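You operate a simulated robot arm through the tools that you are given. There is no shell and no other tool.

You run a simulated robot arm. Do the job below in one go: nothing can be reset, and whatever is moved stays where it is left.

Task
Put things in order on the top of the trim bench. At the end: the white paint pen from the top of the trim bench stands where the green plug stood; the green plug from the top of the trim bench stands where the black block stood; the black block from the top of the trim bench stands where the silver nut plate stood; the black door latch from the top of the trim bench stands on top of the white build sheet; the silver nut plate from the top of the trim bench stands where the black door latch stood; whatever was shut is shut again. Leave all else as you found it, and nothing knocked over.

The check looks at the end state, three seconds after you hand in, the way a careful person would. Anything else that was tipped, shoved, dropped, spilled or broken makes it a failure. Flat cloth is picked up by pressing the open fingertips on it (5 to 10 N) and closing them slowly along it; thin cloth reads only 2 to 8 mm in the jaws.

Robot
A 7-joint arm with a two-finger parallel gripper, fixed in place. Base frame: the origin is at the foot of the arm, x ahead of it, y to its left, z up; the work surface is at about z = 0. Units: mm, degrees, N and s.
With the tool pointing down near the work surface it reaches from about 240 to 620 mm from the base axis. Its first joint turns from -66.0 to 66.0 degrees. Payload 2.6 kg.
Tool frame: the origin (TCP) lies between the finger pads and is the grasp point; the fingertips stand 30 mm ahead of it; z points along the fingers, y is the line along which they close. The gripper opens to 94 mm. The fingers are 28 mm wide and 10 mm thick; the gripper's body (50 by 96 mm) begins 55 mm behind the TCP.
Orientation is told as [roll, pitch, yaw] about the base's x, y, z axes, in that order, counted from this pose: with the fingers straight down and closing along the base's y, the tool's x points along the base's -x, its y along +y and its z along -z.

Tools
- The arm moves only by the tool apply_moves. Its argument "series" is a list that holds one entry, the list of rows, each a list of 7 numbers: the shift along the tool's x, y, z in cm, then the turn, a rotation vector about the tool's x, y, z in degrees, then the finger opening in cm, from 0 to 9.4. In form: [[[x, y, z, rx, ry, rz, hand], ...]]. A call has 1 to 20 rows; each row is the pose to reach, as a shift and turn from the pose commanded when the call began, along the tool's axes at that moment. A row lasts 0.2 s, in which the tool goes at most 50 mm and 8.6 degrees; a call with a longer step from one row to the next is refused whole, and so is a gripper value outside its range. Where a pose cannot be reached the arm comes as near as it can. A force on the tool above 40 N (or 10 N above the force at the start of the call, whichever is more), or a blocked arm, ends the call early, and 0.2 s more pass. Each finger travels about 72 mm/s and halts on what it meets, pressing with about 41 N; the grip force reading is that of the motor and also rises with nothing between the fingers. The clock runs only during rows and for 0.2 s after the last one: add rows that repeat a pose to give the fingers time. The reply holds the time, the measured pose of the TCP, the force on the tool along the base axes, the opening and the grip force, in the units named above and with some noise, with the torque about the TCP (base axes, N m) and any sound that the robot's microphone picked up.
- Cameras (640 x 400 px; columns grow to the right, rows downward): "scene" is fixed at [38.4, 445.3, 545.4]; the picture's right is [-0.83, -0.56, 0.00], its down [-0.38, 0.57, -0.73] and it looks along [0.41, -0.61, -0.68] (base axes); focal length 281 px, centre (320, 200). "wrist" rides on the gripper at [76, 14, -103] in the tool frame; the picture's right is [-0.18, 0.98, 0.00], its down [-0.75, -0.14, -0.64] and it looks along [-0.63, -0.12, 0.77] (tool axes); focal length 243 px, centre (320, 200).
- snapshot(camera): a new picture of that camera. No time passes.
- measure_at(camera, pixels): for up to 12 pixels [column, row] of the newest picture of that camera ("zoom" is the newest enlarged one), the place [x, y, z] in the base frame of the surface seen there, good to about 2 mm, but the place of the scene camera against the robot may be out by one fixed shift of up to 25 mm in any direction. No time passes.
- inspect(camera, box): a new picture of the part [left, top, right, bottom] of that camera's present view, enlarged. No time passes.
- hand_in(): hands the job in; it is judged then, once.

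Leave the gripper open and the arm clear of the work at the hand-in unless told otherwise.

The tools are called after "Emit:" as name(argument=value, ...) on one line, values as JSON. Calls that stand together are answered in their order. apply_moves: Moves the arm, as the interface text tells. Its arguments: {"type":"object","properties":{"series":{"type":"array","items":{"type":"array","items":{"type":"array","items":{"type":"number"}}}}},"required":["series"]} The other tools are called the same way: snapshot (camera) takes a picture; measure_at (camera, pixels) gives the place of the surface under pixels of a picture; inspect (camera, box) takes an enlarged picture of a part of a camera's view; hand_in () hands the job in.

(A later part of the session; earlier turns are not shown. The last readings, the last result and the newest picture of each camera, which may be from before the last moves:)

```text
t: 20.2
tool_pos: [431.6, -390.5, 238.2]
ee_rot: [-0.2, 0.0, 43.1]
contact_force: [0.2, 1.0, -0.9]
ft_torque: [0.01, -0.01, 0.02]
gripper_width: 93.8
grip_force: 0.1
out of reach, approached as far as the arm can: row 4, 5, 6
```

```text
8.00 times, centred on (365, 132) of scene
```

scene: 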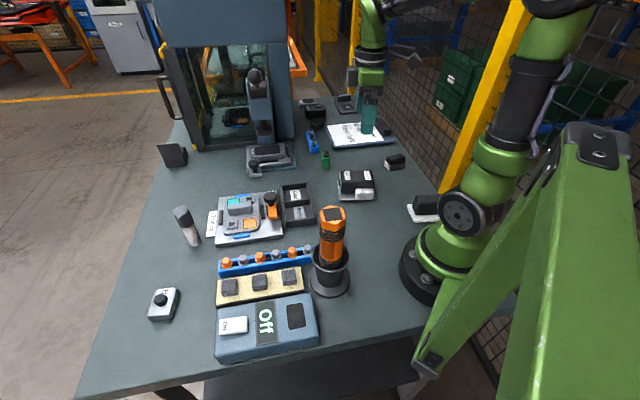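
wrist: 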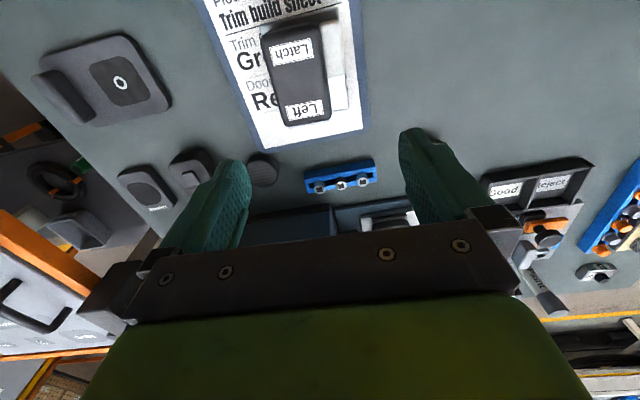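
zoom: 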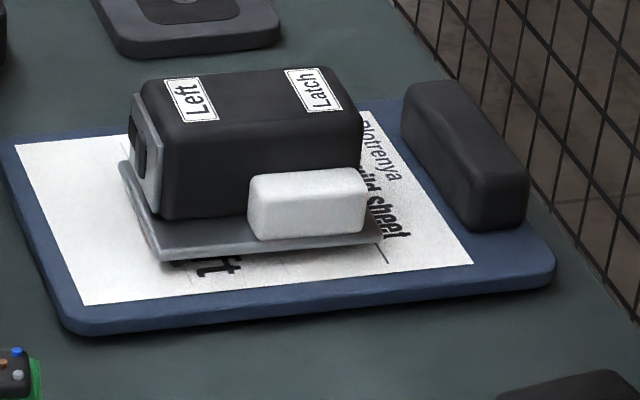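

The latch is well on the sheet. The high pose was slightly out of reach, so I move inward and lower toward the C block to look at it.

Emit:
apply_moves(series=[[[0.8, 3.5, 0.5, 0, 0, 0, 9.4], [1.6, 7.0, 1.0, 0, 0, 0, 9.4], [2.4, 10.5, 1.5, 0, 0, 0, 9.4], [3.0, 13.5, 1.8, 0, 0, 0, 9.4], [3.4, 15.5, 1.8, 0, 0, 0, 9.4], [3.4, 15.5, 1.8, 0, 0, 0, 9.4]]])

Emit:
snapshot(camera="wrist")

```text
t: 21.6
tool_pos: [407.8, -394.4, 267.0]
ee_rot: [-0.1, 0.1, 42.8]
contact_force: [0.5, 0.5, -0.1]
ft_torque: [0.01, 0.02, 0.0]
gripper_width: 94.0
grip_force: 0.0
out of reach, approached as far as the arm can: row 1, 2, 3, 4, 5, 6
```

```text
taken
```

wrist: 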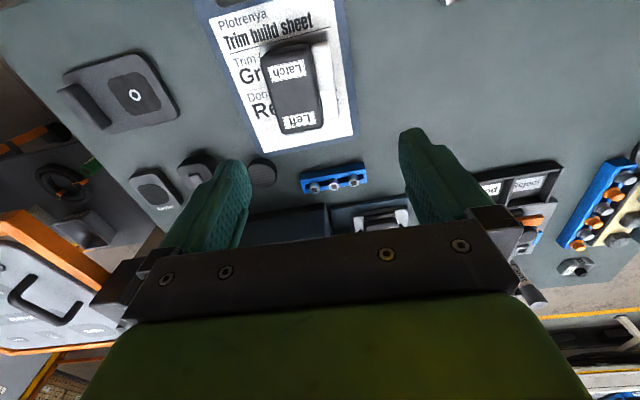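

The arm reports being out of reach and ended at (408,-394,267), not where I sent it. I issue a single hold row to see what pose it considers commanded.

Emit:
apply_moves(series=[[[0, 0, 0, 0, 0, 0, 9.4]]])

Emit:
snapshot(camera="scene")

```text
t: 22.0
tool_pos: [408.6, -395.0, 265.9]
ee_rot: [0.1, 0.1, 43.0]
contact_force: [0.0, -0.2, -0.2]
ft_torque: [-0.03, 0.01, -0.01]
gripper_width: 93.8
grip_force: 0.1
```

```text
taken
```

scene: 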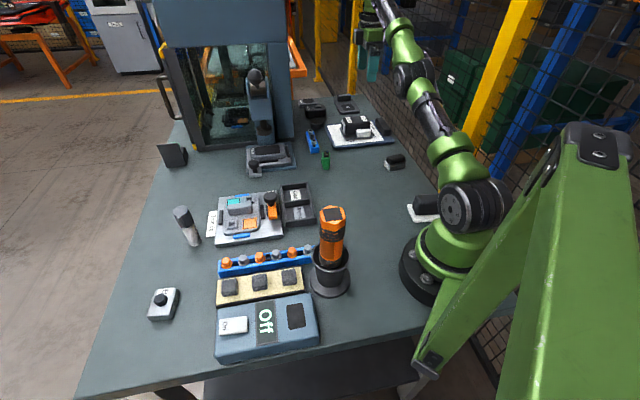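

A hold is accepted, so the commanded pose is the present one. I try a modest step inward and down (base −30, +30, −20 mm).

Emit:
apply_moves(series=[[[0.05, 1.4, 0.7, 0, 0, 0, 9.4], [0.1, 2.8, 1.4, 0, 0, 0, 9.4], [0.15, 4.2, 2.0, 0, 0, 0, 9.4]]])

```text
t: 22.8
tool_pos: [408.3, -395.0, 267.7]
ee_rot: [0.0, 0.1, 42.9]
contact_force: [0.6, 0.3, 0.2]
ft_torque: [-0.01, -0.02, 0.01]
gripper_width: 93.9
grip_force: 0.0
out of reach, approached as far as the arm can: row 1, 2, 3
```

It did not move, so some joint appears to be at its limit. I try turning the yaw back toward 0 in place.

Emit:
apply_moves(series=[[[0, 0, 0, 0, 0, 4, 9.4], [0, 0, 0, 0, 0, 8, 9.4], [0, 0, 0, 0, 0, 12, 9.4]]])

```text
t: 23.6
tool_pos: [407.9, -396.9, 263.9]
ee_rot: [0.2, 0.1, 30.9]
contact_force: [-0.6, 0.4, -0.5]
ft_torque: [0.01, 0.0, 0.02]
gripper_width: 94.0
grip_force: 0.1
```

The yaw turn worked (now 31°). I continue to yaw 0, then try moving inward.

Emit:
apply_moves(series=[[[0, 0, 0, 0, 0, 8, 9.4], [0, 0, 0, 0, 0, 16, 9.4], [0, 0, 0, 0, 0, 24, 9.4], [0, 0, 0, 0, 0, 31, 9.4], [0.3, 1.2, 0.5, 0, 0, 31, 9.4], [0.6, 2.4, 1.0, 0, 0, 31, 9.4], [1.0, 4.1, 1.5, 0, 0, 31, 9.4]]])

```text
t: 25.2
tool_pos: [409.7, -397.3, 263.8]
ee_rot: [-0.1, 0.0, 0.0]
contact_force: [-0.9, 0.0, 0.6]
ft_torque: [0.01, -0.03, 0.01]
gripper_width: 93.9
grip_force: 0.2
out of reach, approached as far as the arm can: row 5, 6, 7
```

The yaw turns freely, but inward motion is blocked because the arm is stretched straight. A motion across the arm's line should bend the elbow, so I try moving straight down.

Emit:
apply_moves(series=[[[0, 0, 1.5, 0, 0, 0, 9.4], [0, 0, 3.0, 0, 0, 0, 9.4], [0, 0, 4.5, 0, 0, 0, 9.4], [0, 0, 6.0, 0, 0, 0, 9.4]]])

```text
t: 26.2
tool_pos: [425.0, -407.6, 214.2]
ee_rot: [0.0, 0.1, 0.0]
contact_force: [0.6, 0.2, -0.2]
ft_torque: [-0.01, 0.01, 0.02]
gripper_width: 94.2
grip_force: 0.2
out of reach, approached as far as the arm can: row 1, 2, 3, 4
```

It slid along its reach limit. I keep going down; at lower heights this radius lies well within reach.

Emit:
apply_moves(series=[[[0, 0, 1.0, 0, 0, 0, 9.4], [0, 0, 2.0, 0, 0, 0, 9.4], [0, 0, 3.0, 0, 0, 0, 9.4], [0, 0, 4.0, 0, 0, 0, 9.4], [0, 0, 5.0, 0, 0, 0, 9.4]]])

```text
t: 27.4
tool_pos: [432.6, -420.0, 167.1]
ee_rot: [-0.1, 0.1, -0.1]
contact_force: [-0.6, 0.0, -0.5]
ft_torque: [-0.02, 0.0, -0.02]
gripper_width: 94.0
grip_force: 0.1
out of reach, approached as far as the arm can: row 1, 2, 3, 4, 5
```

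The arm is still sliding along its limit. I look at the arm's posture in the scene view before trying another direction.

Emit:
inspect(camera="scene", box=[320, 0, 540, 300])

Emit:
snapshot(camera="wrist")

```text
1.33 times, centred on (430, 150) of scene
```

zoom: 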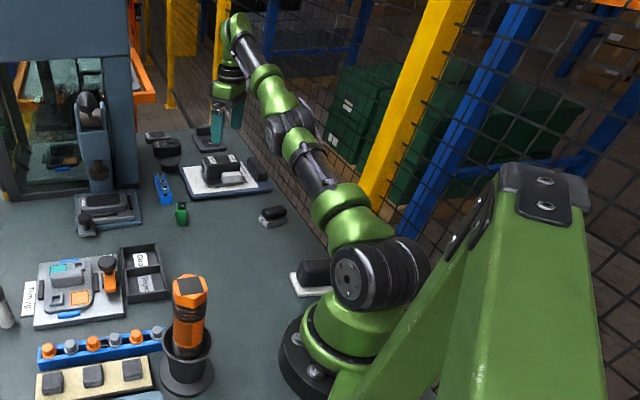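

```text
taken
```

wrist: 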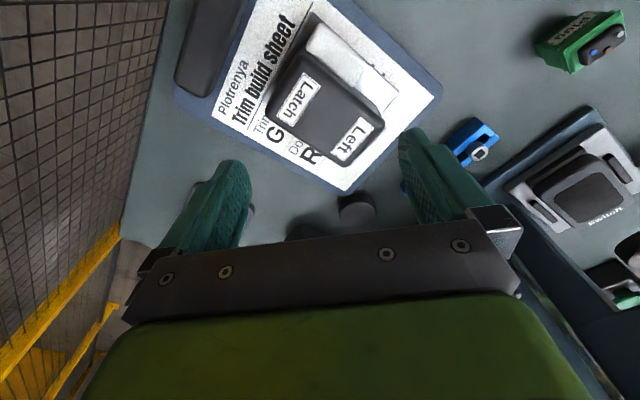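

The arm is dead straight. Up and down motions did not bend the elbow, so I try a sideways (base-turn) motion combined with a small inward part, staying high above everything.

Emit:
apply_moves(series=[[[-0.35, 1.1, 0, 0, 0, 0, 9.4], [-0.7, 2.2, 0, 0, 0, 0, 9.4], [-1.0, 3.2, 0, 0, 0, 0, 9.4], [-1.34, 4.27, 0, 0, 0, 0, 9.4]]])

```text
t: 28.4
tool_pos: [460.4, -387.2, 170.5]
ee_rot: [0.0, 0.1, 0.0]
contact_force: [0.4, -0.3, 0.4]
ft_torque: [0.01, 0.02, 0.02]
gripper_width: 93.8
grip_force: 0.0
out of reach, approached as far as the arm can: row 1, 2, 3, 4
```

Still on the reach limit. I try upward with a moderate inward part, the remaining cross-direction.

Emit:
apply_moves(series=[[[0.7, 0.6, -1.8, 0, 0, 0, 9.4], [1.4, 1.15, -3.4, 0, 0, 0, 9.4], [2.1, 1.7, -5.0, 0, 0, 0, 9.4], [2.8, 2.3, -6.0, 0, 0, 0, 9.4]]])

```text
t: 29.4
tool_pos: [443.6, -374.5, 237.4]
ee_rot: [0.0, 0.1, -0.1]
contact_force: [-0.3, 0.2, 0.2]
ft_torque: [-0.03, 0.02, 0.01]
gripper_width: 94.1
grip_force: 0.1
out of reach, approached as far as the arm can: row 1, 2, 3, 4
```

Still stuck. A long sweep across the arm's line in one direction may accumulate some elbow bend, and upward is free of obstacles. I'll sweep well up and inward.

Emit:
apply_moves(series=[[[1.5, 1.25, -4.0, 0, 0, 0, 9.4], [3.0, 2.5, -8.0, 0, 0, 0, 9.4], [4.8, 4.0, -12.0, 0, 0, 0, 9.4], [6.8, 5.7, -16.0, 0, 0, 0, 9.4], [9.0, 7.6, -20.0, 0, 0, 0, 9.4]]])

```text
t: 30.6
tool_pos: [348.8, -291.3, 429.1]
ee_rot: [-0.1, -0.1, 0.0]
contact_force: [0.3, 0.6, -0.1]
ft_torque: [0.0, 0.0, -0.02]
gripper_width: 93.9
grip_force: 0.1
out of reach, approached as far as the arm can: row 1, 2, 5
```

Rows 3 and 4 were reached, so the elbow has bent again. I now try inward and down from here.

Emit:
apply_moves(series=[[[1.2, 1.0, 0.6, 0, 0, 0, 9.4], [2.6, 2.2, 1.6, 0, 0, 0, 9.4], [4.0, 3.4, 3.0, 0, 0, 0, 9.4], [4.9, 4.1, 4.9, 0, 0, 0, 9.4]]])

```text
t: 31.6
tool_pos: [297.8, -250.6, 379.9]
ee_rot: [-0.1, -0.1, -0.1]
contact_force: [0.6, 0.9, 1.6]
ft_torque: [0.0, -0.01, -0.02]
gripper_width: 93.9
grip_force: 0.0
```

Free again. The lesson is to keep the reach under ~570 mm when high. Now I go down to z≈255 near the C block, at about (255,-300).

Emit:
apply_moves(series=[[[1.0, -1.2, 3.0, 0, 0, 0, 9.4], [2.0, -2.4, 6.5, 0, 0, 0, 9.4], [3.2, -3.7, 10.0, 0, 0, 0, 9.4], [4.2, -4.9, 12.5, 0, 0, 0, 9.4], [4.2, -4.9, 12.5, 0, 0, 0, 9.4]]])

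Emit:
snapshot(camera="wrist")

```text
t: 32.8
tool_pos: [251.8, -298.7, 254.8]
ee_rot: [-0.1, 0.0, -0.1]
contact_force: [0.3, -0.3, -0.4]
ft_torque: [0.01, 0.0, -0.01]
gripper_width: 94.0
grip_force: 0.1
```

```text
taken
```

wrist: 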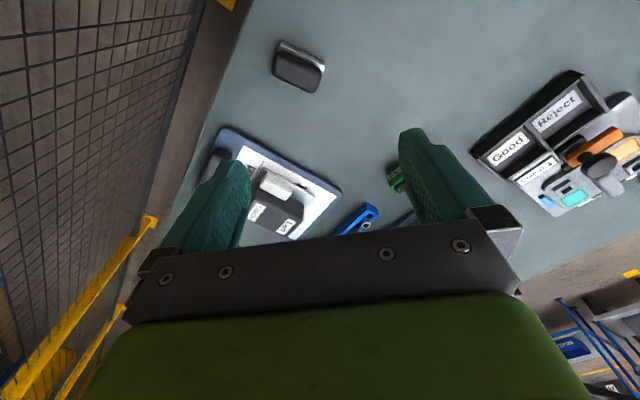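

The C block is at (298,66). I zoom and measure its footprint.

Emit:
inspect(camera="wrist", box=[258, 30, 338, 105])

```text
5.33 times, centred on (298, 68) of wrist
```

zoom: 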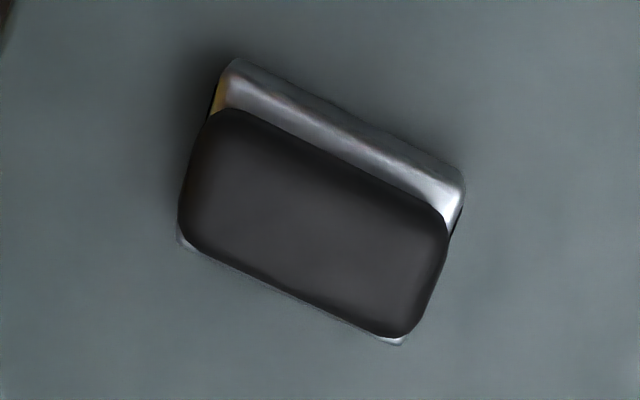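

Emit:
measure_at(camera="zoom", pixels=[[232, 66], [458, 185], [190, 235], [395, 333], [215, 120], [440, 235], [310, 220], [400, 340], [182, 240], [460, 215], [345, 130], [410, 318]])

Emit:
inspect(camera="scene", box=[375, 145, 415, 175])

```text
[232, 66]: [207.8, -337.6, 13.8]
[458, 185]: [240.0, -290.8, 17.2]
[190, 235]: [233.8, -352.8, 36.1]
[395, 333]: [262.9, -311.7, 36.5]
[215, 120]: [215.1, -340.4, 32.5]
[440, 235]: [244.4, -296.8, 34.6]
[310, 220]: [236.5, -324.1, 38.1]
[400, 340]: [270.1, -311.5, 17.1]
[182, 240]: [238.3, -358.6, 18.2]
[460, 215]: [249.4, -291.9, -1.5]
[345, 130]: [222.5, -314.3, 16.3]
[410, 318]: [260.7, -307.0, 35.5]
```

```text
13.33 times, centred on (395, 160) of scene
```

zoom: 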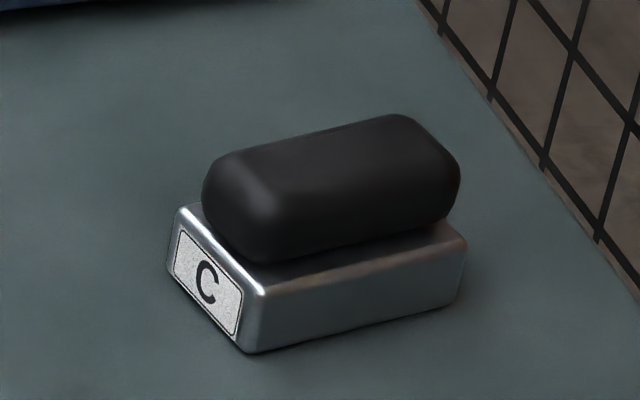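

The C block: silver foot 57×36 mm centred at (239,-324.7), long axis at 55.5°, top z≈38. Before crossing to the other side I measure the tall obstacles (torch, machine knob) in the scene view.

Emit:
snapshot(camera="scene")

Emit:
measure_at(camera="scene", pixels=[[333, 213], [322, 225], [345, 230], [254, 74], [265, 130], [288, 100], [296, 148], [271, 205], [183, 213], [163, 290], [230, 325], [300, 195]])

```text
taken
```

scene: 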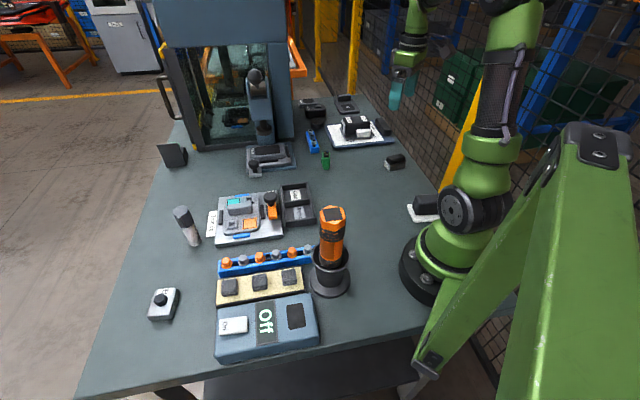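

```text
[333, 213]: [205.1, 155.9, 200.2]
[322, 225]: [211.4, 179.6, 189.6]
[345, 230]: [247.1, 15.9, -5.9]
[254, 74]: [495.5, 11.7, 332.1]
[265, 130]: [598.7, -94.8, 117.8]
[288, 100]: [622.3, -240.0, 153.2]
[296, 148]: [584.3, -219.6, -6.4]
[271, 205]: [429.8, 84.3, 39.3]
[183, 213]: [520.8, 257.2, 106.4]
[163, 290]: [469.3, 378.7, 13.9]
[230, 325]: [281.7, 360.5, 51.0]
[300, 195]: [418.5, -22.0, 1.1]
```

The torch's top is at z≈200 near (187,140), and the machine knob is near (475,-6,332). I cross over at x≈300, z≈255 to view the B plate from about (370,320).

Emit:
apply_moves(series=[[[-0.7, 4.3, 0, 0, 0, 0, 9.4], [-1.4, 8.6, 0, 0, 0, 0, 9.4], [-2.1, 12.9, 0, 0, 0, 0, 9.4], [-2.8, 17.2, 0, 0, 0, 0, 9.4], [-3.5, 21.5, 0, 0, 0, 0, 9.4], [-4.2, 25.8, 0, 0, 0, 0, 9.4], [-4.8, 29.9, 0, 0, 0, 0, 9.4], [-5.7, 33.9, 0, 0, 0, 0, 9.4], [-6.6, 37.9, 0, 0, 0, 0, 9.4], [-7.5, 41.9, 0, 0, 0, 0, 9.4], [-8.4, 45.9, 0, 0, 0, 0, 9.4], [-9.3, 49.9, 0, 0, 0, 0, 9.4], [-10.2, 53.9, 0.8, 0, 0, 0, 9.4], [-11.0, 57.9, 1.6, 0, 0, 0, 9.4], [-11.8, 61.9, 2.5, 0, 0, 0, 9.4], [-11.8, 61.9, 2.5, 0, 0, 0, 9.4]]])

Emit:
snapshot(camera="wrist")

```text
t: 36.2
tool_pos: [372.8, 323.2, 228.2]
ee_rot: [-0.1, 0.1, -0.1]
contact_force: [0.1, 0.7, 0.7]
ft_torque: [-0.01, 0.0, 0.0]
gripper_width: 93.9
grip_force: 0.1
```

```text
taken
```

wrist: 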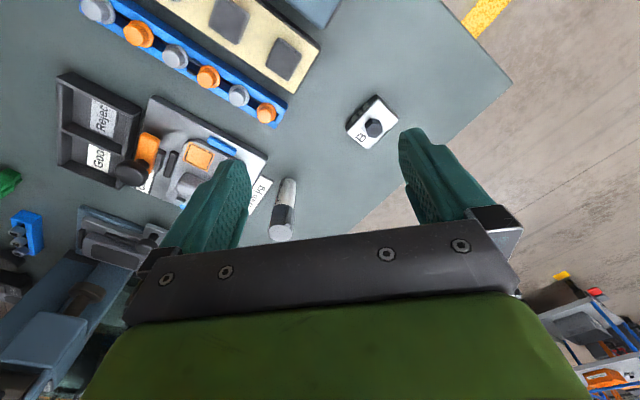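

The B plate with the nut is at (372,123). I zoom in on it and on the tray, and check that there is no other block nearby.

Emit:
inspect(camera="wrist", box=[330, 80, 420, 165])

Emit:
inspect(camera="wrist", box=[60, 0, 360, 240])

```text
4.71 times, centred on (375, 122) of wrist
```

zoom: 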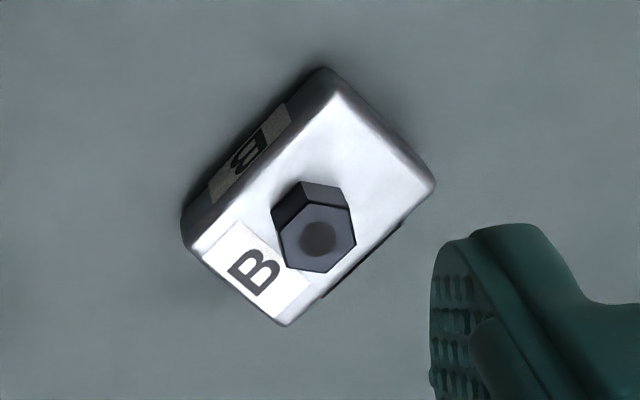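

```text
1.67 times, centred on (210, 120) of wrist
```

zoom: 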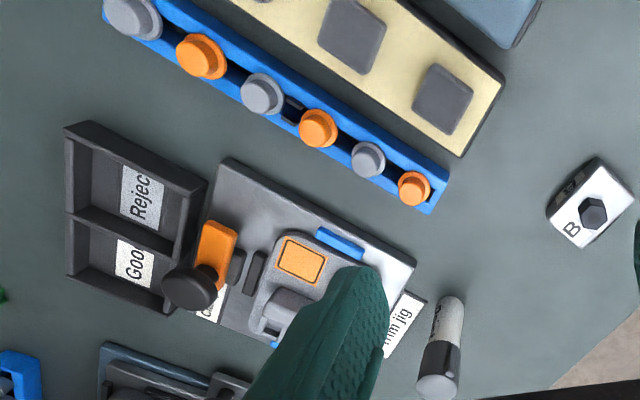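

I retake the zoom on B and measure the plate's corners and the nut.

Emit:
inspect(camera="wrist", box=[330, 80, 420, 165])

Emit:
measure_at(camera="zoom", pixels=[[340, 95], [428, 188], [283, 318], [200, 246], [185, 232], [320, 74], [318, 240], [350, 180], [186, 215], [435, 195], [280, 330], [300, 265]])

Emit:
measure_at(camera="wrist", pixels=[[287, 195], [281, 232], [275, 190], [296, 190], [294, 225], [270, 225], [230, 165], [405, 135], [290, 185]])

```text
4.71 times, centred on (375, 122) of wrist
```

zoom: 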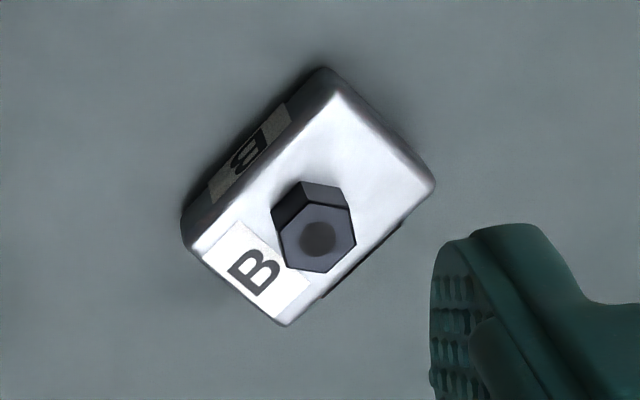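

```text
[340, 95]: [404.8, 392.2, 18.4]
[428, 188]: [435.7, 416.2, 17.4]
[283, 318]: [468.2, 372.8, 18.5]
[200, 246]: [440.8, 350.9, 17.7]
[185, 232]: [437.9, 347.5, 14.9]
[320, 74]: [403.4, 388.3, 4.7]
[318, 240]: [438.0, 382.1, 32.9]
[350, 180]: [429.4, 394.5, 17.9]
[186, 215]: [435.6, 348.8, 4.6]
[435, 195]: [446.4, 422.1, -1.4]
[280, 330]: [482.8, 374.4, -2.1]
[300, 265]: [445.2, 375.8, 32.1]
```

```text
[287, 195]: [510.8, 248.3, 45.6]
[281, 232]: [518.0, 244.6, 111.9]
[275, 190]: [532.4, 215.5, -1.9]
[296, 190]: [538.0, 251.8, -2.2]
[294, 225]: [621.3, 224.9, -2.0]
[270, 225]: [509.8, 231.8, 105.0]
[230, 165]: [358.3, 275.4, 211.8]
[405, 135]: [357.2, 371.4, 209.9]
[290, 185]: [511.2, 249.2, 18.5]
```

B plate: centre ≈ (437.4,383), about 58×41 mm, top z≈18, nut top z≈33. Long axis direction is 127°, so yaw 37° makes the fingers close on its ends. I descend first, then extend over it at z≈135.

Emit:
apply_moves(series=[[[0, 0, 4.0, 0, 0, -7.4, 9.4], [0, 0, 8.0, 0, 0, -14.8, 9.4], [-2.0, 1.8, 8.5, 0, 0, -22.2, 9.4], [-4.0, 3.6, 9.0, 0, 0, -29.6, 9.4], [-6.6, 6.07, 9.5, 0, 0, -37, 9.4], [-6.6, 6.07, 9.5, 0, 0, -37, 9.4]]])

Emit:
snapshot(camera="wrist")

```text
t: 37.6
tool_pos: [441.6, 382.8, 133.9]
ee_rot: [-0.1, 0.1, 37.1]
contact_force: [0.6, -0.4, 0.3]
ft_torque: [0.0, -0.05, -0.04]
gripper_width: 93.9
grip_force: 0.1
```

```text
taken
```

wrist: 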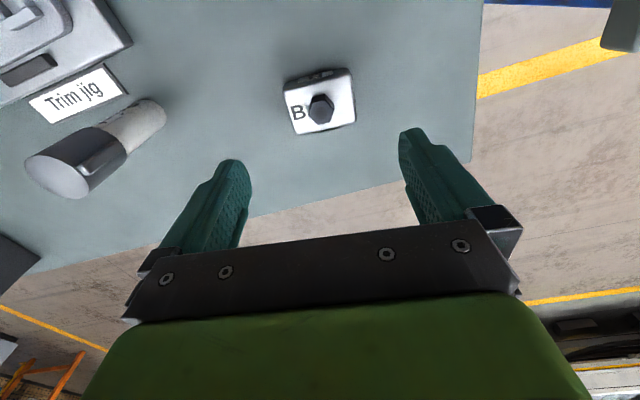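

B lies squarely between the fingers. I re-measure it from here for a finer centre, with the fingertips for reference.

Emit:
inspect(camera="wrist", box=[270, 55, 370, 145])

Emit:
measure_at(camera="zoom", pixels=[[100, 190], [520, 110], [150, 490], [535, 400]])

Emit:
measure_at(camera="wrist", pixels=[[287, 88], [350, 75], [355, 122], [296, 133], [320, 100], [243, 172], [401, 138], [150, 110], [60, 175]])

```text
4.44 times, centred on (320, 100) of wrist
```

zoom: 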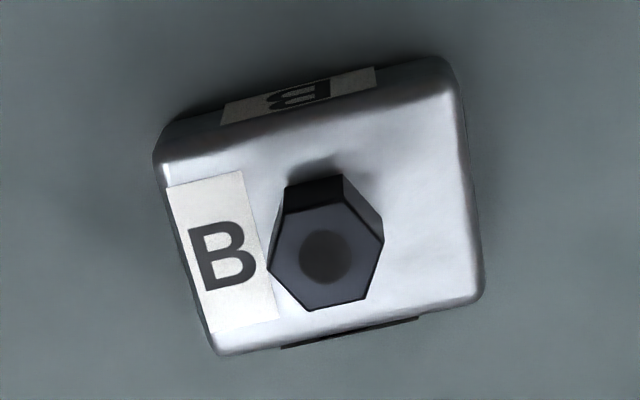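

```text
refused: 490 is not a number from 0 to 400
```

```text
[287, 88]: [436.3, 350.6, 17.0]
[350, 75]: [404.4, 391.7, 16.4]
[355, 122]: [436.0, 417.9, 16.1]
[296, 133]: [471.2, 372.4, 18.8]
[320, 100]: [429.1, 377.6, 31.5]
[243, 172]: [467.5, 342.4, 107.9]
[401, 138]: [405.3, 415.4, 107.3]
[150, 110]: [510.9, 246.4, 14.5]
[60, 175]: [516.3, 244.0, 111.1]
```

B's centre confirms as (437,383). I take one more pose reading by holding still.

Emit:
apply_moves(series=[[[0, 0, 0, 0, 0, 0, 9.4]]])

Emit:
apply_moves(series=[[[0, 0, 0, 0, 0, 0, 9.4]]])

```text
t: 38.0
tool_pos: [441.3, 383.2, 133.0]
ee_rot: [-0.1, 0.1, 36.9]
contact_force: [0.4, 0.2, 0.7]
ft_torque: [-0.01, 0.02, -0.01]
gripper_width: 94.2
grip_force: 0.2
```

```text
t: 38.4
tool_pos: [441.8, 382.2, 132.1]
ee_rot: [-0.1, 0.1, 36.9]
contact_force: [0.2, -0.5, -0.8]
ft_torque: [0.03, 0.01, -0.01]
gripper_width: 93.8
grip_force: 0.0
```

Mean tool position is (441.6,382.7,133), so I shift (+0.34,+0.32 cm) in tool axes to centre, and descend to TCP z≈35 (fingertips ~5 mm above the bench).

Emit:
apply_moves(series=[[[0.34, 0.32, 1.5, 0, 0, 0, 9.4], [0.34, 0.32, 4.5, 0, 0, 0, 9.4], [0.34, 0.32, 7.0, 0, 0, 0, 9.4], [0.34, 0.32, 8.8, 0, 0, 0, 9.4], [0.34, 0.32, 9.8, 0, 0, 0, 9.4], [0.34, 0.32, 9.8, 0, 0, 0, 9.4]]])

Emit:
snapshot(camera="wrist")

Emit:
inspect(camera="scene", box=[120, 240, 220, 340])

```text
t: 39.8
tool_pos: [436.2, 378.5, 34.0]
ee_rot: [-0.1, 0.1, 37.0]
contact_force: [0.0, 0.8, 0.1]
ft_torque: [0.0, 0.01, 0.02]
gripper_width: 94.0
grip_force: 0.0
```

```text
taken
```

wrist: 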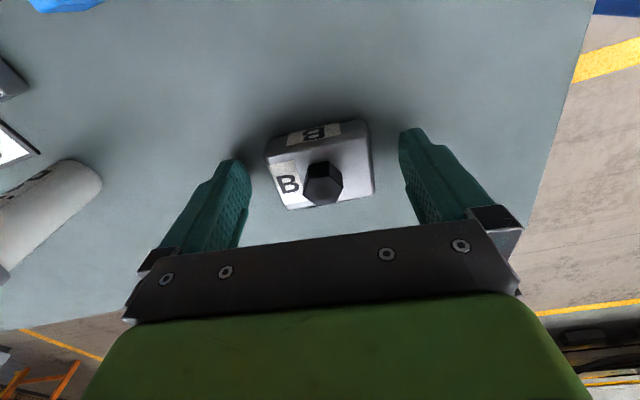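

```text
4.00 times, centred on (170, 290) of scene
```

zoom: 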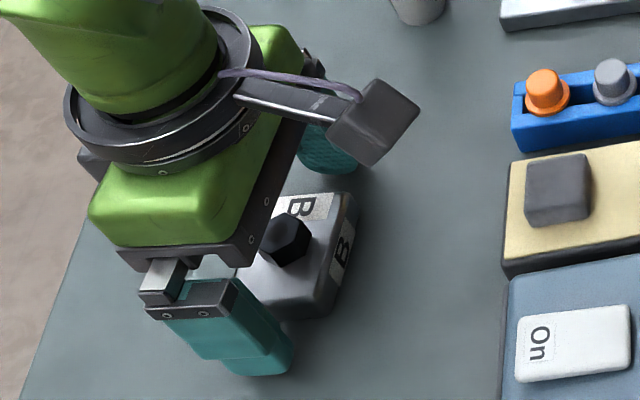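

The fingers straddle B. I measure B's end faces against the inner finger faces, to see the gap on each side.

Emit:
measure_at(camera="wrist", pixels=[[249, 175], [247, 185], [402, 140], [404, 155], [268, 160], [280, 203], [370, 150], [374, 190], [320, 180]])

Emit:
inspect(camera="wrist", box=[200, 100, 440, 250])

```text
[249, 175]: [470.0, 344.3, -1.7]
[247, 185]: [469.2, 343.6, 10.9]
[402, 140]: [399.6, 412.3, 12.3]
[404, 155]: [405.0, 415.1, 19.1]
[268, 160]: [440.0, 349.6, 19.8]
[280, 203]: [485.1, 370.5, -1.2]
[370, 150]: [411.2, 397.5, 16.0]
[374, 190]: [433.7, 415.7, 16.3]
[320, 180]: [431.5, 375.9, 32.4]
```

```text
2.67 times, centred on (320, 175) of wrist
```

zoom: 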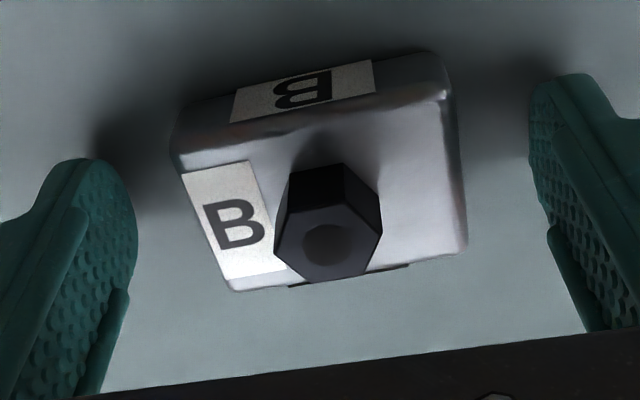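

B sits about 2.5 mm toward tool +y, so I nudge +0.27 cm and close on it.

Emit:
apply_moves(series=[[[0, 0.27, 0, 0, 0, 0, 9.4], [0, 0.27, 0, 0, 0, 0, 8.4], [0, 0.27, 0, 0, 0, 0, 7.6], [0, 0.27, 0, 0, 0, 0, 6.9], [0, 0.27, 0, 0, 0, 0, 6.3], [0, 0.27, 0, 0, 0, 0, 5.7], [0, 0.27, 0, 0, 0, 0, 5.0], [0, 0.27, 0, 0, 0, 0, 4.0], [0, 0.27, 0, 0, 0, 0, 3.5], [0, 0.27, 0, 0, 0, 0, 3.5]]])

Emit:
snapshot(camera="wrist")

```text
t: 42.0
tool_pos: [434.1, 382.2, 33.5]
ee_rot: [-0.2, 0.0, 37.0]
contact_force: [1.0, -0.2, -0.8]
ft_torque: [-0.07, -0.15, 0.03]
gripper_width: 59.6
grip_force: 41.0
```

```text
taken
```

wrist: 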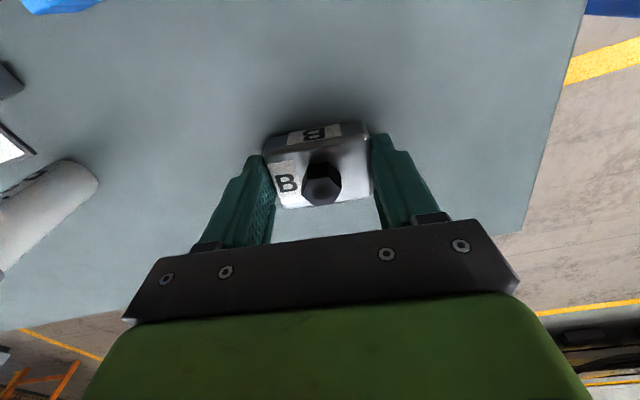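

Gripped at 59.6 mm, 41 N. I lift slowly.

Emit:
apply_moves(series=[[[0, 0, -0.4, 0, 0, 0, 3.5], [0, 0, -1.2, 0, 0, 0, 3.5], [0, 0, -2.5, 0, 0, 0, 3.5], [0, 0, -4.5, 0, 0, 0, 3.5], [0, 0, -7.0, 0, 0, 0, 3.5], [0, 0, -9.0, 0, 0, 0, 3.5]]])

Emit:
snapshot(camera="wrist")

Emit:
snapshot(camera="scene")

```text
t: 43.4
tool_pos: [435.4, 382.2, 125.6]
ee_rot: [0.0, 0.0, 37.0]
contact_force: [-0.7, -0.8, -3.9]
ft_torque: [-0.02, 0.01, -0.01]
gripper_width: 59.3
grip_force: 41.3
```

```text
taken
```

wrist: 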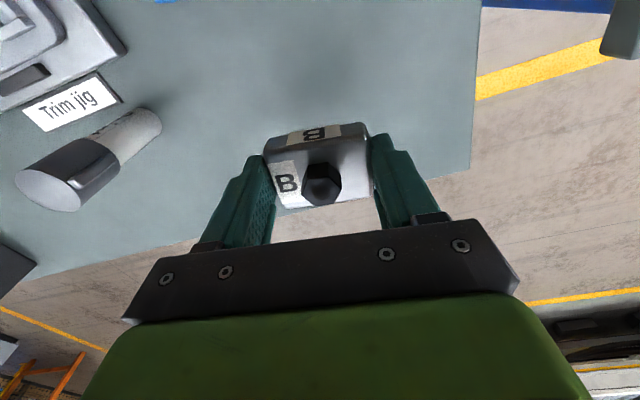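

```text
taken
```

scene: 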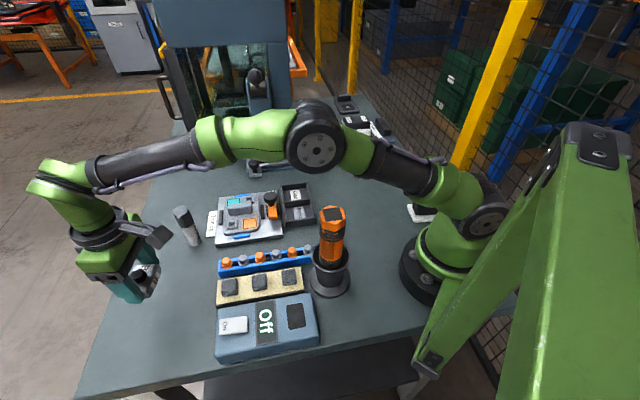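

B is lifted cleanly (~4 N). I carry it inward, then across at z≈210 and x≈300, to above the latch's old spot (281,-141).

Emit:
apply_moves(series=[[[3.1, -0.5, -2.5, 0, 0, 0, 3.5], [6.2, -1.0, -5.0, 0, 0, 0, 3.5], [9.23, -1.44, -7.5, 0, 0, 0, 3.5], [12.7, -4.0, -7.8, 0, 0, 0, 3.5], [16.2, -6.5, -8.1, 0, 0, 0, 3.5], [19.7, -9.1, -8.3, 0, 0, 0, 3.5], [23.16, -11.61, -8.5, 0, 0, 0, 3.5], [26.0, -14.2, -8.5, 0, 0, 0, 3.5], [28.9, -16.7, -8.5, 0, 0, 0, 3.5], [31.7, -19.2, -8.5, 0, 0, 0, 3.5], [34.58, -21.79, -8.5, 0, 0, 0, 3.5], [36.9, -24.5, -8.5, 0, 0, 1, 3.5], [39.3, -27.2, -8.5, 0, 0, 2, 3.5], [41.6, -29.9, -8.5, 0, 0, 3, 3.5], [43.99, -32.55, -8.5, 0, 0, 3, 3.5], [43.99, -32.55, -8.5, 0, 0, 3, 3.5]]])

Emit:
snapshot(camera="wrist")

Emit:
snapshot(camera="scene")

```text
t: 46.8
tool_pos: [278.9, -144.2, 211.6]
ee_rot: [0.0, 0.1, 34.0]
contact_force: [0.7, 0.6, -3.2]
ft_torque: [-0.01, 0.02, -0.01]
gripper_width: 59.6
grip_force: 41.1
```

```text
taken
```

wrist: 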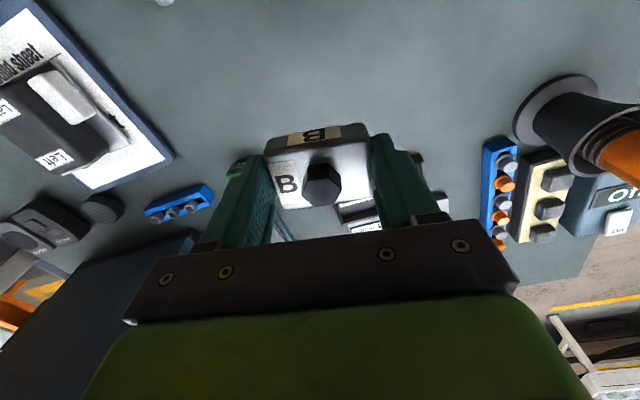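

```text
taken
```

scene: 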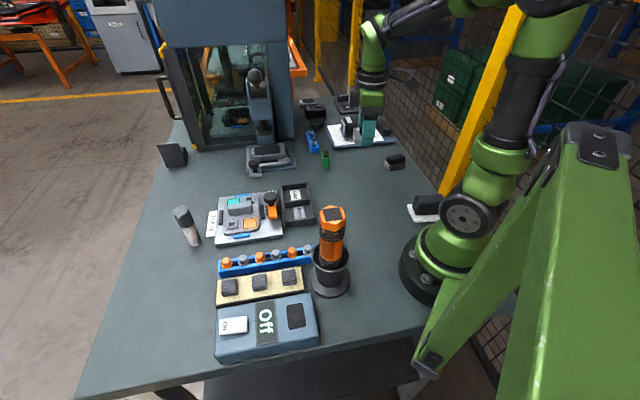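

Over the latch's old spot. I lower by 17 cm (5 mm above the original height), then settle in small steps.

Emit:
apply_moves(series=[[[0, 0, 4.0, 0, 0, 0, 3.5], [0, 0, 8.0, 0, 0, 0, 3.5], [0, 0, 12.0, 0, 0, 0, 3.5], [0, 0, 15.0, 0, 0, 0, 3.5], [0, 0, 16.5, 0, 0, 0, 3.5], [0, 0, 17.0, 0, 0, 0, 3.5], [0, 0, 17.0, 0, 0, 0, 3.5]]])

```text
t: 48.4
tool_pos: [279.0, -143.0, 40.7]
ee_rot: [0.0, 0.1, 34.1]
contact_force: [0.3, -0.2, -4.0]
ft_torque: [-0.01, -0.01, 0.01]
gripper_width: 59.5
grip_force: 40.5
```

Still hanging free at z≈40.7. I lower in small steps.

Emit:
apply_moves(series=[[[0, 0, 0.2, 0, 0, 0, 3.5], [0, 0, 0.35, 0, 0, 0, 3.5], [0, 0, 0.45, 0, 0, 0, 3.5]]])

```text
t: 49.2
tool_pos: [278.2, -143.5, 35.8]
ee_rot: [-0.1, 0.1, 34.0]
contact_force: [-1.1, -0.3, -3.9]
ft_torque: [0.0, 0.03, 0.02]
gripper_width: 59.2
grip_force: 40.6
```

Emit:
apply_moves(series=[[[0, 0, 0.1, 0, 0, 0, 3.5], [0, 0, 0.15, 0, 0, 0, 3.5]]])

```text
t: 49.8
tool_pos: [278.6, -142.6, 34.2]
ee_rot: [-0.1, 0.1, 33.9]
contact_force: [0.1, -0.1, -3.3]
ft_torque: [0.03, 0.0, 0.02]
gripper_width: 59.6
grip_force: 41.3
```

Force begins to ease (−3.3 N). One more millimetre.

Emit:
apply_moves(series=[[[0, 0, 0.07, 0, 0, 0, 3.5], [0, 0, 0.1, 0, 0, 0, 3.5]]])

```text
t: 50.4
tool_pos: [279.8, -143.0, 34.4]
ee_rot: [-0.1, 0.0, 34.0]
contact_force: [-1.1, -0.4, -0.9]
ft_torque: [0.01, 0.01, 0.05]
gripper_width: 59.4
grip_force: 40.9
```

B is now mostly supported by the bench (−0.9 N). I seat it another 0.4 mm and open slowly.

Emit:
apply_moves(series=[[[0, 0, 0.04, 0, 0, 0, 3.5], [0, 0, 0.04, 0, 0, 0, 5.8], [0, 0, 0.04, 0, 0, 0, 6.0], [0, 0, 0.04, 0, 0, 0, 6.4], [0, 0, 0.04, 0, 0, 0, 7.2], [0, 0, 0.04, 0, 0, 0, 8.2], [0, 0, 0.04, 0, 0, 0, 9.2], [0, 0, 0.04, 0, 0, 0, 9.4]]])

Emit:
snapshot(camera="wrist")

Emit:
inspect(camera="scene", box=[310, 130, 410, 215])

```text
t: 52.2
tool_pos: [279.4, -142.5, 34.0]
ee_rot: [-0.2, 0.1, 34.1]
contact_force: [0.7, -0.1, -0.3]
ft_torque: [-0.03, -0.04, -0.02]
gripper_width: 94.3
grip_force: 0.0
```

```text
taken
```

wrist: 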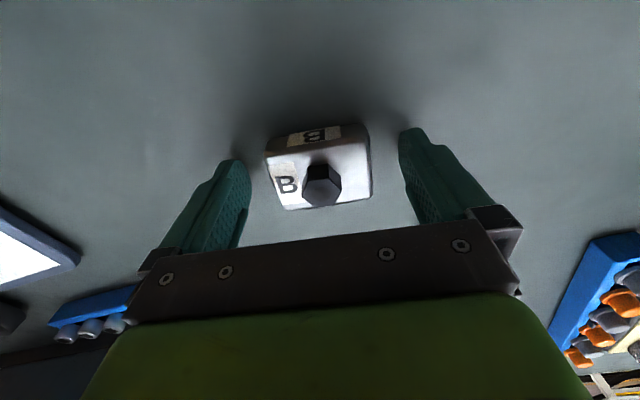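

```text
4.71 times, centred on (360, 172) of scene
```

zoom: 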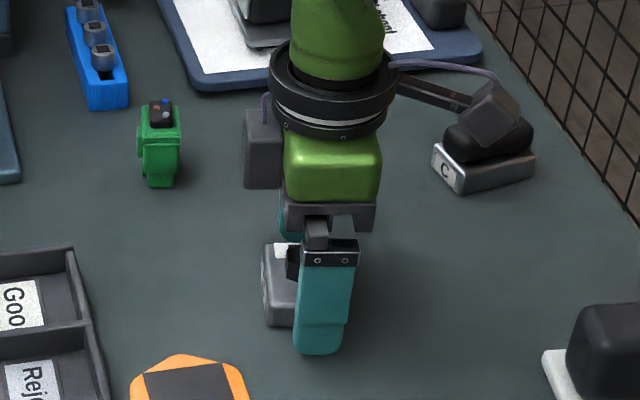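

Released. I rise straight up 15 cm and verify B's position.

Emit:
apply_moves(series=[[[0, 0, -1.5, 0, 0, 0, 9.4], [0, 0, -5.0, 0, 0, 0, 9.4], [0, 0, -9.5, 0, 0, 0, 9.4], [0, 0, -13.0, 0, 0, 0, 9.4], [0, 0, -15.0, 0, 0, 0, 9.4], [0, 0, -15.0, 0, 0, 0, 9.4]]])

Emit:
snapshot(camera="wrist")

```text
t: 53.6
tool_pos: [279.2, -143.1, 184.0]
ee_rot: [-0.2, 0.2, 34.0]
contact_force: [-0.2, -0.1, 0.1]
ft_torque: [0.02, -0.02, 0.01]
gripper_width: 94.0
grip_force: 0.0
```

```text
taken
```

wrist: 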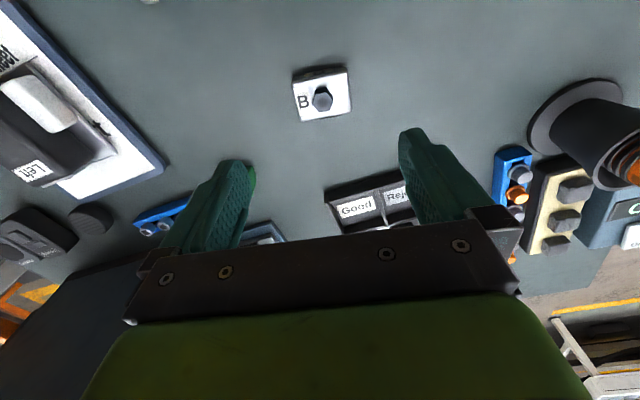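

Emit:
measure_at(camera="wrist", pixels=[[294, 83], [345, 74], [350, 110], [302, 120], [322, 97]])

```text
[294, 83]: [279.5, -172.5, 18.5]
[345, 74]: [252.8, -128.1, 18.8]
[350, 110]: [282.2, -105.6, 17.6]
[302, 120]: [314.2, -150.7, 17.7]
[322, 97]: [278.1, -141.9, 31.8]
```

B now stands at ≈ (282,-139), where the latch was. Next I hover over the C block at (239,-325), turning to yaw −34.5° so the fingers close along its long axis.

Emit:
apply_moves(series=[[[1.6, -1.5, 0, 0, 0, 8.5, 9.4], [3.2, -3.0, 0, 0, 0, 17, 9.4], [4.9, -4.6, 0, 0, 0, 25.5, 9.4], [6.6, -6.2, 0, 0, 0, 34, 9.4], [8.3, -7.8, 0, 0, 0, 42.5, 9.4], [10.0, -9.4, 0, 0, 0, 51, 9.4], [11.7, -11.0, 0, 0, 0, 59.5, 9.4], [13.0, -12.3, 0, 0, 0, 68, 9.4], [13.48, -12.81, 0, 0, 0, 68.5, 9.4], [13.48, -12.81, 0, 0, 0, 68.5, 9.4]]])

Emit:
snapshot(camera="wrist")

Emit:
snapshot(camera="scene")

```text
t: 55.8
tool_pos: [238.8, -324.0, 183.7]
ee_rot: [0.0, 0.0, -34.6]
contact_force: [0.3, -0.6, 0.2]
ft_torque: [-0.02, -0.01, 0.01]
gripper_width: 94.2
grip_force: 0.1
```

```text
taken
```

wrist: 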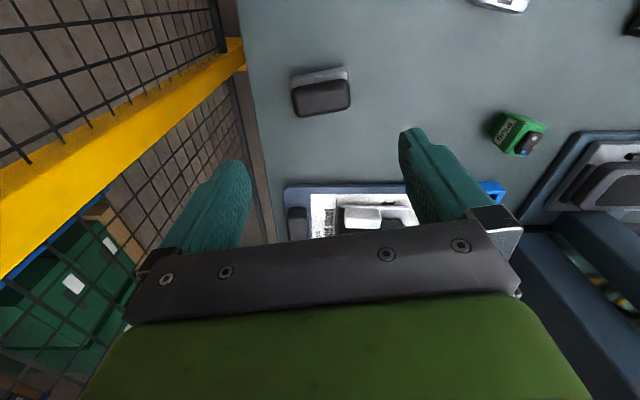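

```text
taken
```

scene: 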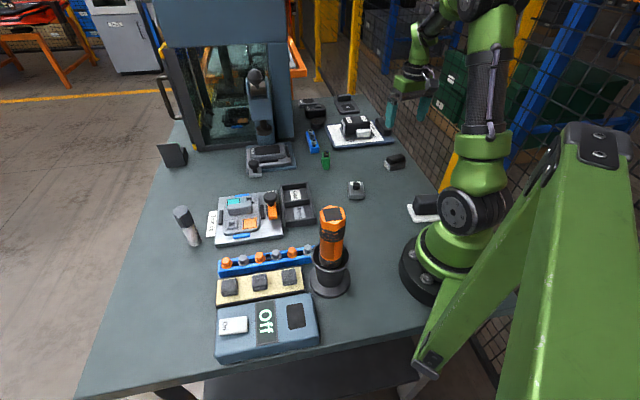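

The C block is centred at (322,92). The fence appears at left, so I measure its distance and the block's ends.

Emit:
measure_at(camera="wrist", pixels=[[225, 65], [252, 100], [245, 130], [215, 40], [293, 80], [346, 70], [350, 100], [300, 114], [190, 130], [505, 130], [530, 145]])

Emit:
inspect(camera="wrist", box=[280, 55, 364, 125])

```text
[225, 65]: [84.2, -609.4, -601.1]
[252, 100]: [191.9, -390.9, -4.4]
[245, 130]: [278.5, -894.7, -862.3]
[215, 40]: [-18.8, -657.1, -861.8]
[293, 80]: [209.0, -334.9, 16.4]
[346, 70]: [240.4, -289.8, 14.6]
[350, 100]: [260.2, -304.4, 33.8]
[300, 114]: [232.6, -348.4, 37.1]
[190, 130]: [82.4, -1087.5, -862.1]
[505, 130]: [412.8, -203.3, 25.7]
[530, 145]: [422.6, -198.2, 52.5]
```

```text
5.71 times, centred on (322, 90) of wrist
```

zoom: 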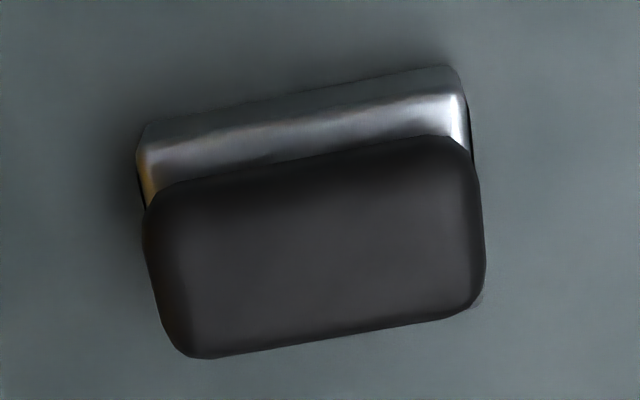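

The fence is well away, and the bench edge is at (192,-391), clear of the fingers. The block is centred, so I descend to TCP z≈34.5.

Emit:
apply_moves(series=[[[0, 0, 4.0, 0, 0, 0, 9.4], [0, 0, 8.0, 0, 0, 0, 9.4], [0, 0, 11.5, 0, 0, 0, 9.4], [0, 0, 13.5, 0, 0, 0, 9.4], [0, 0, 14.9, 0, 0, 0, 9.4], [0, 0, 14.9, 0, 0, 0, 9.4]]])

Emit:
snapshot(camera="wrist")

```text
t: 57.2
tool_pos: [236.5, -323.6, 36.3]
ee_rot: [-0.1, -0.2, -34.6]
contact_force: [-0.1, -0.2, 0.0]
ft_torque: [0.01, 0.0, 0.0]
gripper_width: 94.0
grip_force: 0.2
```

```text
taken
```

wrist: 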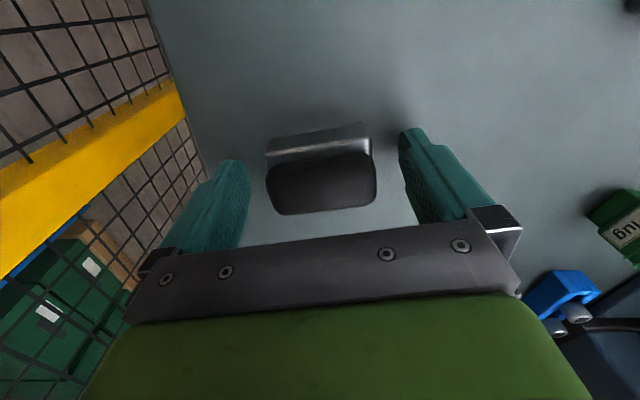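

C sits between the fingers just as B did. I close on it.

Emit:
apply_moves(series=[[[0, 0, 0.1, 0, 0, 0, 8.4], [0, 0, 0.1, 0, 0, 0, 7.6], [0, 0, 0.1, 0, 0, 0, 6.9], [0, 0, 0.1, 0, 0, 0, 6.3], [0, 0, 0.1, 0, 0, 0, 5.7], [0, 0, 0.1, 0, 0, 0, 5.0], [0, 0, 0.1, 0, 0, 0, 4.0], [0, 0, 0.1, 0, 0, 0, 3.5], [0, 0, 0.1, 0, 0, 0, 3.5]]])

Emit:
snapshot(camera="wrist")

```text
t: 59.2
tool_pos: [238.4, -324.7, 34.2]
ee_rot: [-0.1, 0.0, -34.5]
contact_force: [0.5, -0.5, 0.6]
ft_torque: [-0.01, -0.04, 0.01]
gripper_width: 63.9
grip_force: 41.0
```

```text
taken
```

wrist: 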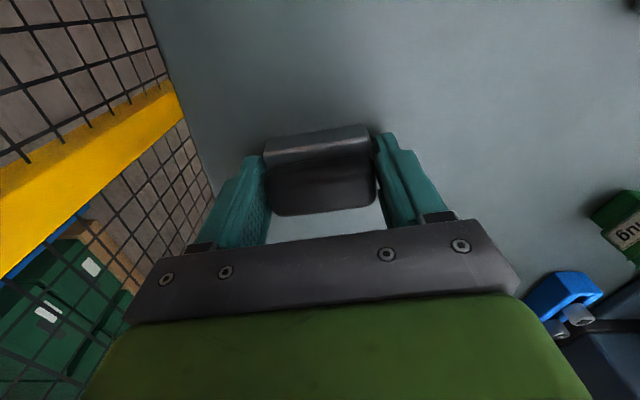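

Gripped at 63.9 mm, 41 N. I lift it slowly to z≈214.

Emit:
apply_moves(series=[[[0, 0, -0.4, 0, 0, 0, 3.5], [0, 0, -1.2, 0, 0, 0, 3.5], [0, 0, -3.0, 0, 0, 0, 3.5], [0, 0, -6.0, 0, 0, 0, 3.5], [0, 0, -10.0, 0, 0, 0, 3.5], [0, 0, -14.0, 0, 0, 0, 3.5], [0, 0, -18.0, 0, 0, 0, 3.5], [0, 0, -18.0, 0, 0, 0, 3.5]]])

Emit:
snapshot(camera="wrist")

```text
t: 61.0
tool_pos: [236.4, -324.0, 213.9]
ee_rot: [-0.1, -0.1, -34.5]
contact_force: [-0.7, 0.0, -2.3]
ft_torque: [0.0, -0.01, 0.03]
gripper_width: 64.1
grip_force: 40.7
```

```text
taken
```

wrist: 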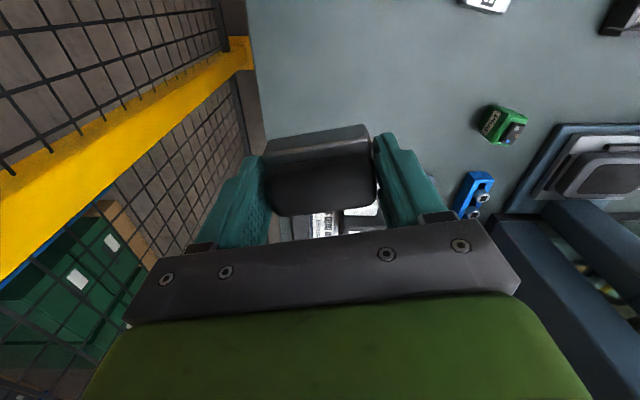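

C is held well. I carry it across at z≈214 via (285,-120), (300,40) and (340,200) to (375,320), turning gradually to yaw 37°.

Emit:
apply_moves(series=[[[1.2, 3.2, 0, 0, 0, -5, 3.5], [2.8, 7.1, 0, 0, 0, -12, 3.5], [4.4, 11.2, 0, 0, 0, -20, 3.5], [6.1, 15.4, 0, 0, 0, -28, 3.5], [7.75, 19.51, 0, 0, 0, -36, 3.5], [9.7, 23.0, 0, 0, 0, -44, 3.5], [11.7, 26.5, 0, 0, 0, -52, 3.5], [13.6, 30.0, 0, 0, 0, -60, 3.5], [15.57, 33.54, 0, 0, 0, -67, 3.5], [17.0, 37.4, 0, 0, 0, -71.5, 3.5], [18.5, 41.3, 0, 0, 0, -71.5, 3.5], [19.9, 45.2, 0, 0, 0, -71.5, 3.5], [21.33, 48.99, 0, 0, 0, -71.5, 3.5], [22.6, 52.9, 0, 0, 0, -71.5, 3.5], [23.9, 56.9, 1.0, 0, 0, -71.5, 3.5], [25.23, 60.85, 2.5, 0, 0, -71.5, 3.5], [25.23, 60.85, 2.5, 0, 0, -71.5, 3.5]]])

Emit:
snapshot(camera="wrist")

Emit:
snapshot(camera="scene")

```text
t: 64.6
tool_pos: [377.7, 316.4, 187.2]
ee_rot: [-0.1, 0.1, 36.9]
contact_force: [-0.1, 0.3, -2.5]
ft_torque: [-0.02, 0.0, -0.01]
gripper_width: 64.2
grip_force: 41.4
```

```text
taken
```

wrist: 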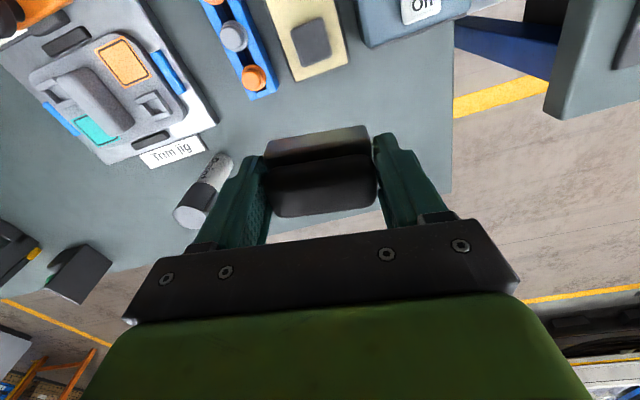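

```text
taken
```

scene: 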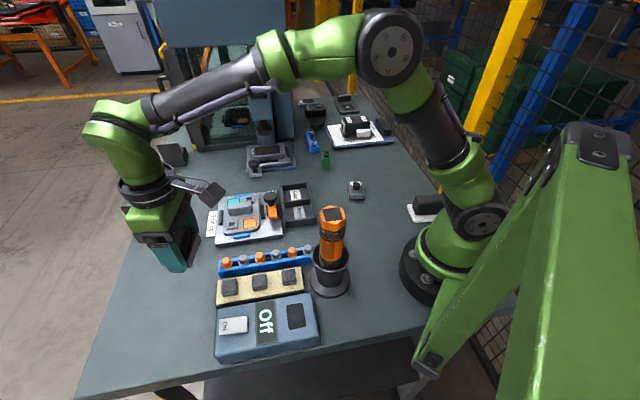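

Now I extend outward while lowering, to hover over B's old spot (437,383) at z≈110.

Emit:
apply_moves(series=[[[-2.0, 0.35, 3.0, 0, 0, 0, 3.5], [-4.5, 0.8, 5.5, 0, 0, 0, 3.5], [-7.0, 1.25, 7.0, 0, 0, 0, 3.5], [-8.75, 1.55, 7.7, 0, 0, 0, 3.5], [-8.75, 1.55, 7.7, 0, 0, 0, 3.5]]])

Emit:
apply_moves(series=[[[0, 0, 0, 0, 0, 0, 3.5]]])

Emit:
apply_moves(series=[[[0, 0, 0, 0, 0, 0, 3.5]]])

```text
t: 65.8
tool_pos: [436.7, 384.5, 110.8]
ee_rot: [-0.1, 0.2, 37.0]
contact_force: [0.4, 0.1, -3.0]
ft_torque: [-0.04, 0.05, -0.03]
gripper_width: 64.1
grip_force: 41.7
```

```text
t: 66.2
tool_pos: [435.9, 383.5, 111.9]
ee_rot: [-0.1, 0.1, 37.0]
contact_force: [0.6, -0.2, -2.8]
ft_torque: [0.0, 0.08, 0.01]
gripper_width: 64.1
grip_force: 41.0
```

```text
t: 66.6
tool_pos: [437.1, 384.2, 111.2]
ee_rot: [-0.1, 0.1, 37.0]
contact_force: [-0.1, 0.0, -2.8]
ft_torque: [0.02, 0.01, 0.01]
gripper_width: 64.2
grip_force: 41.1
```

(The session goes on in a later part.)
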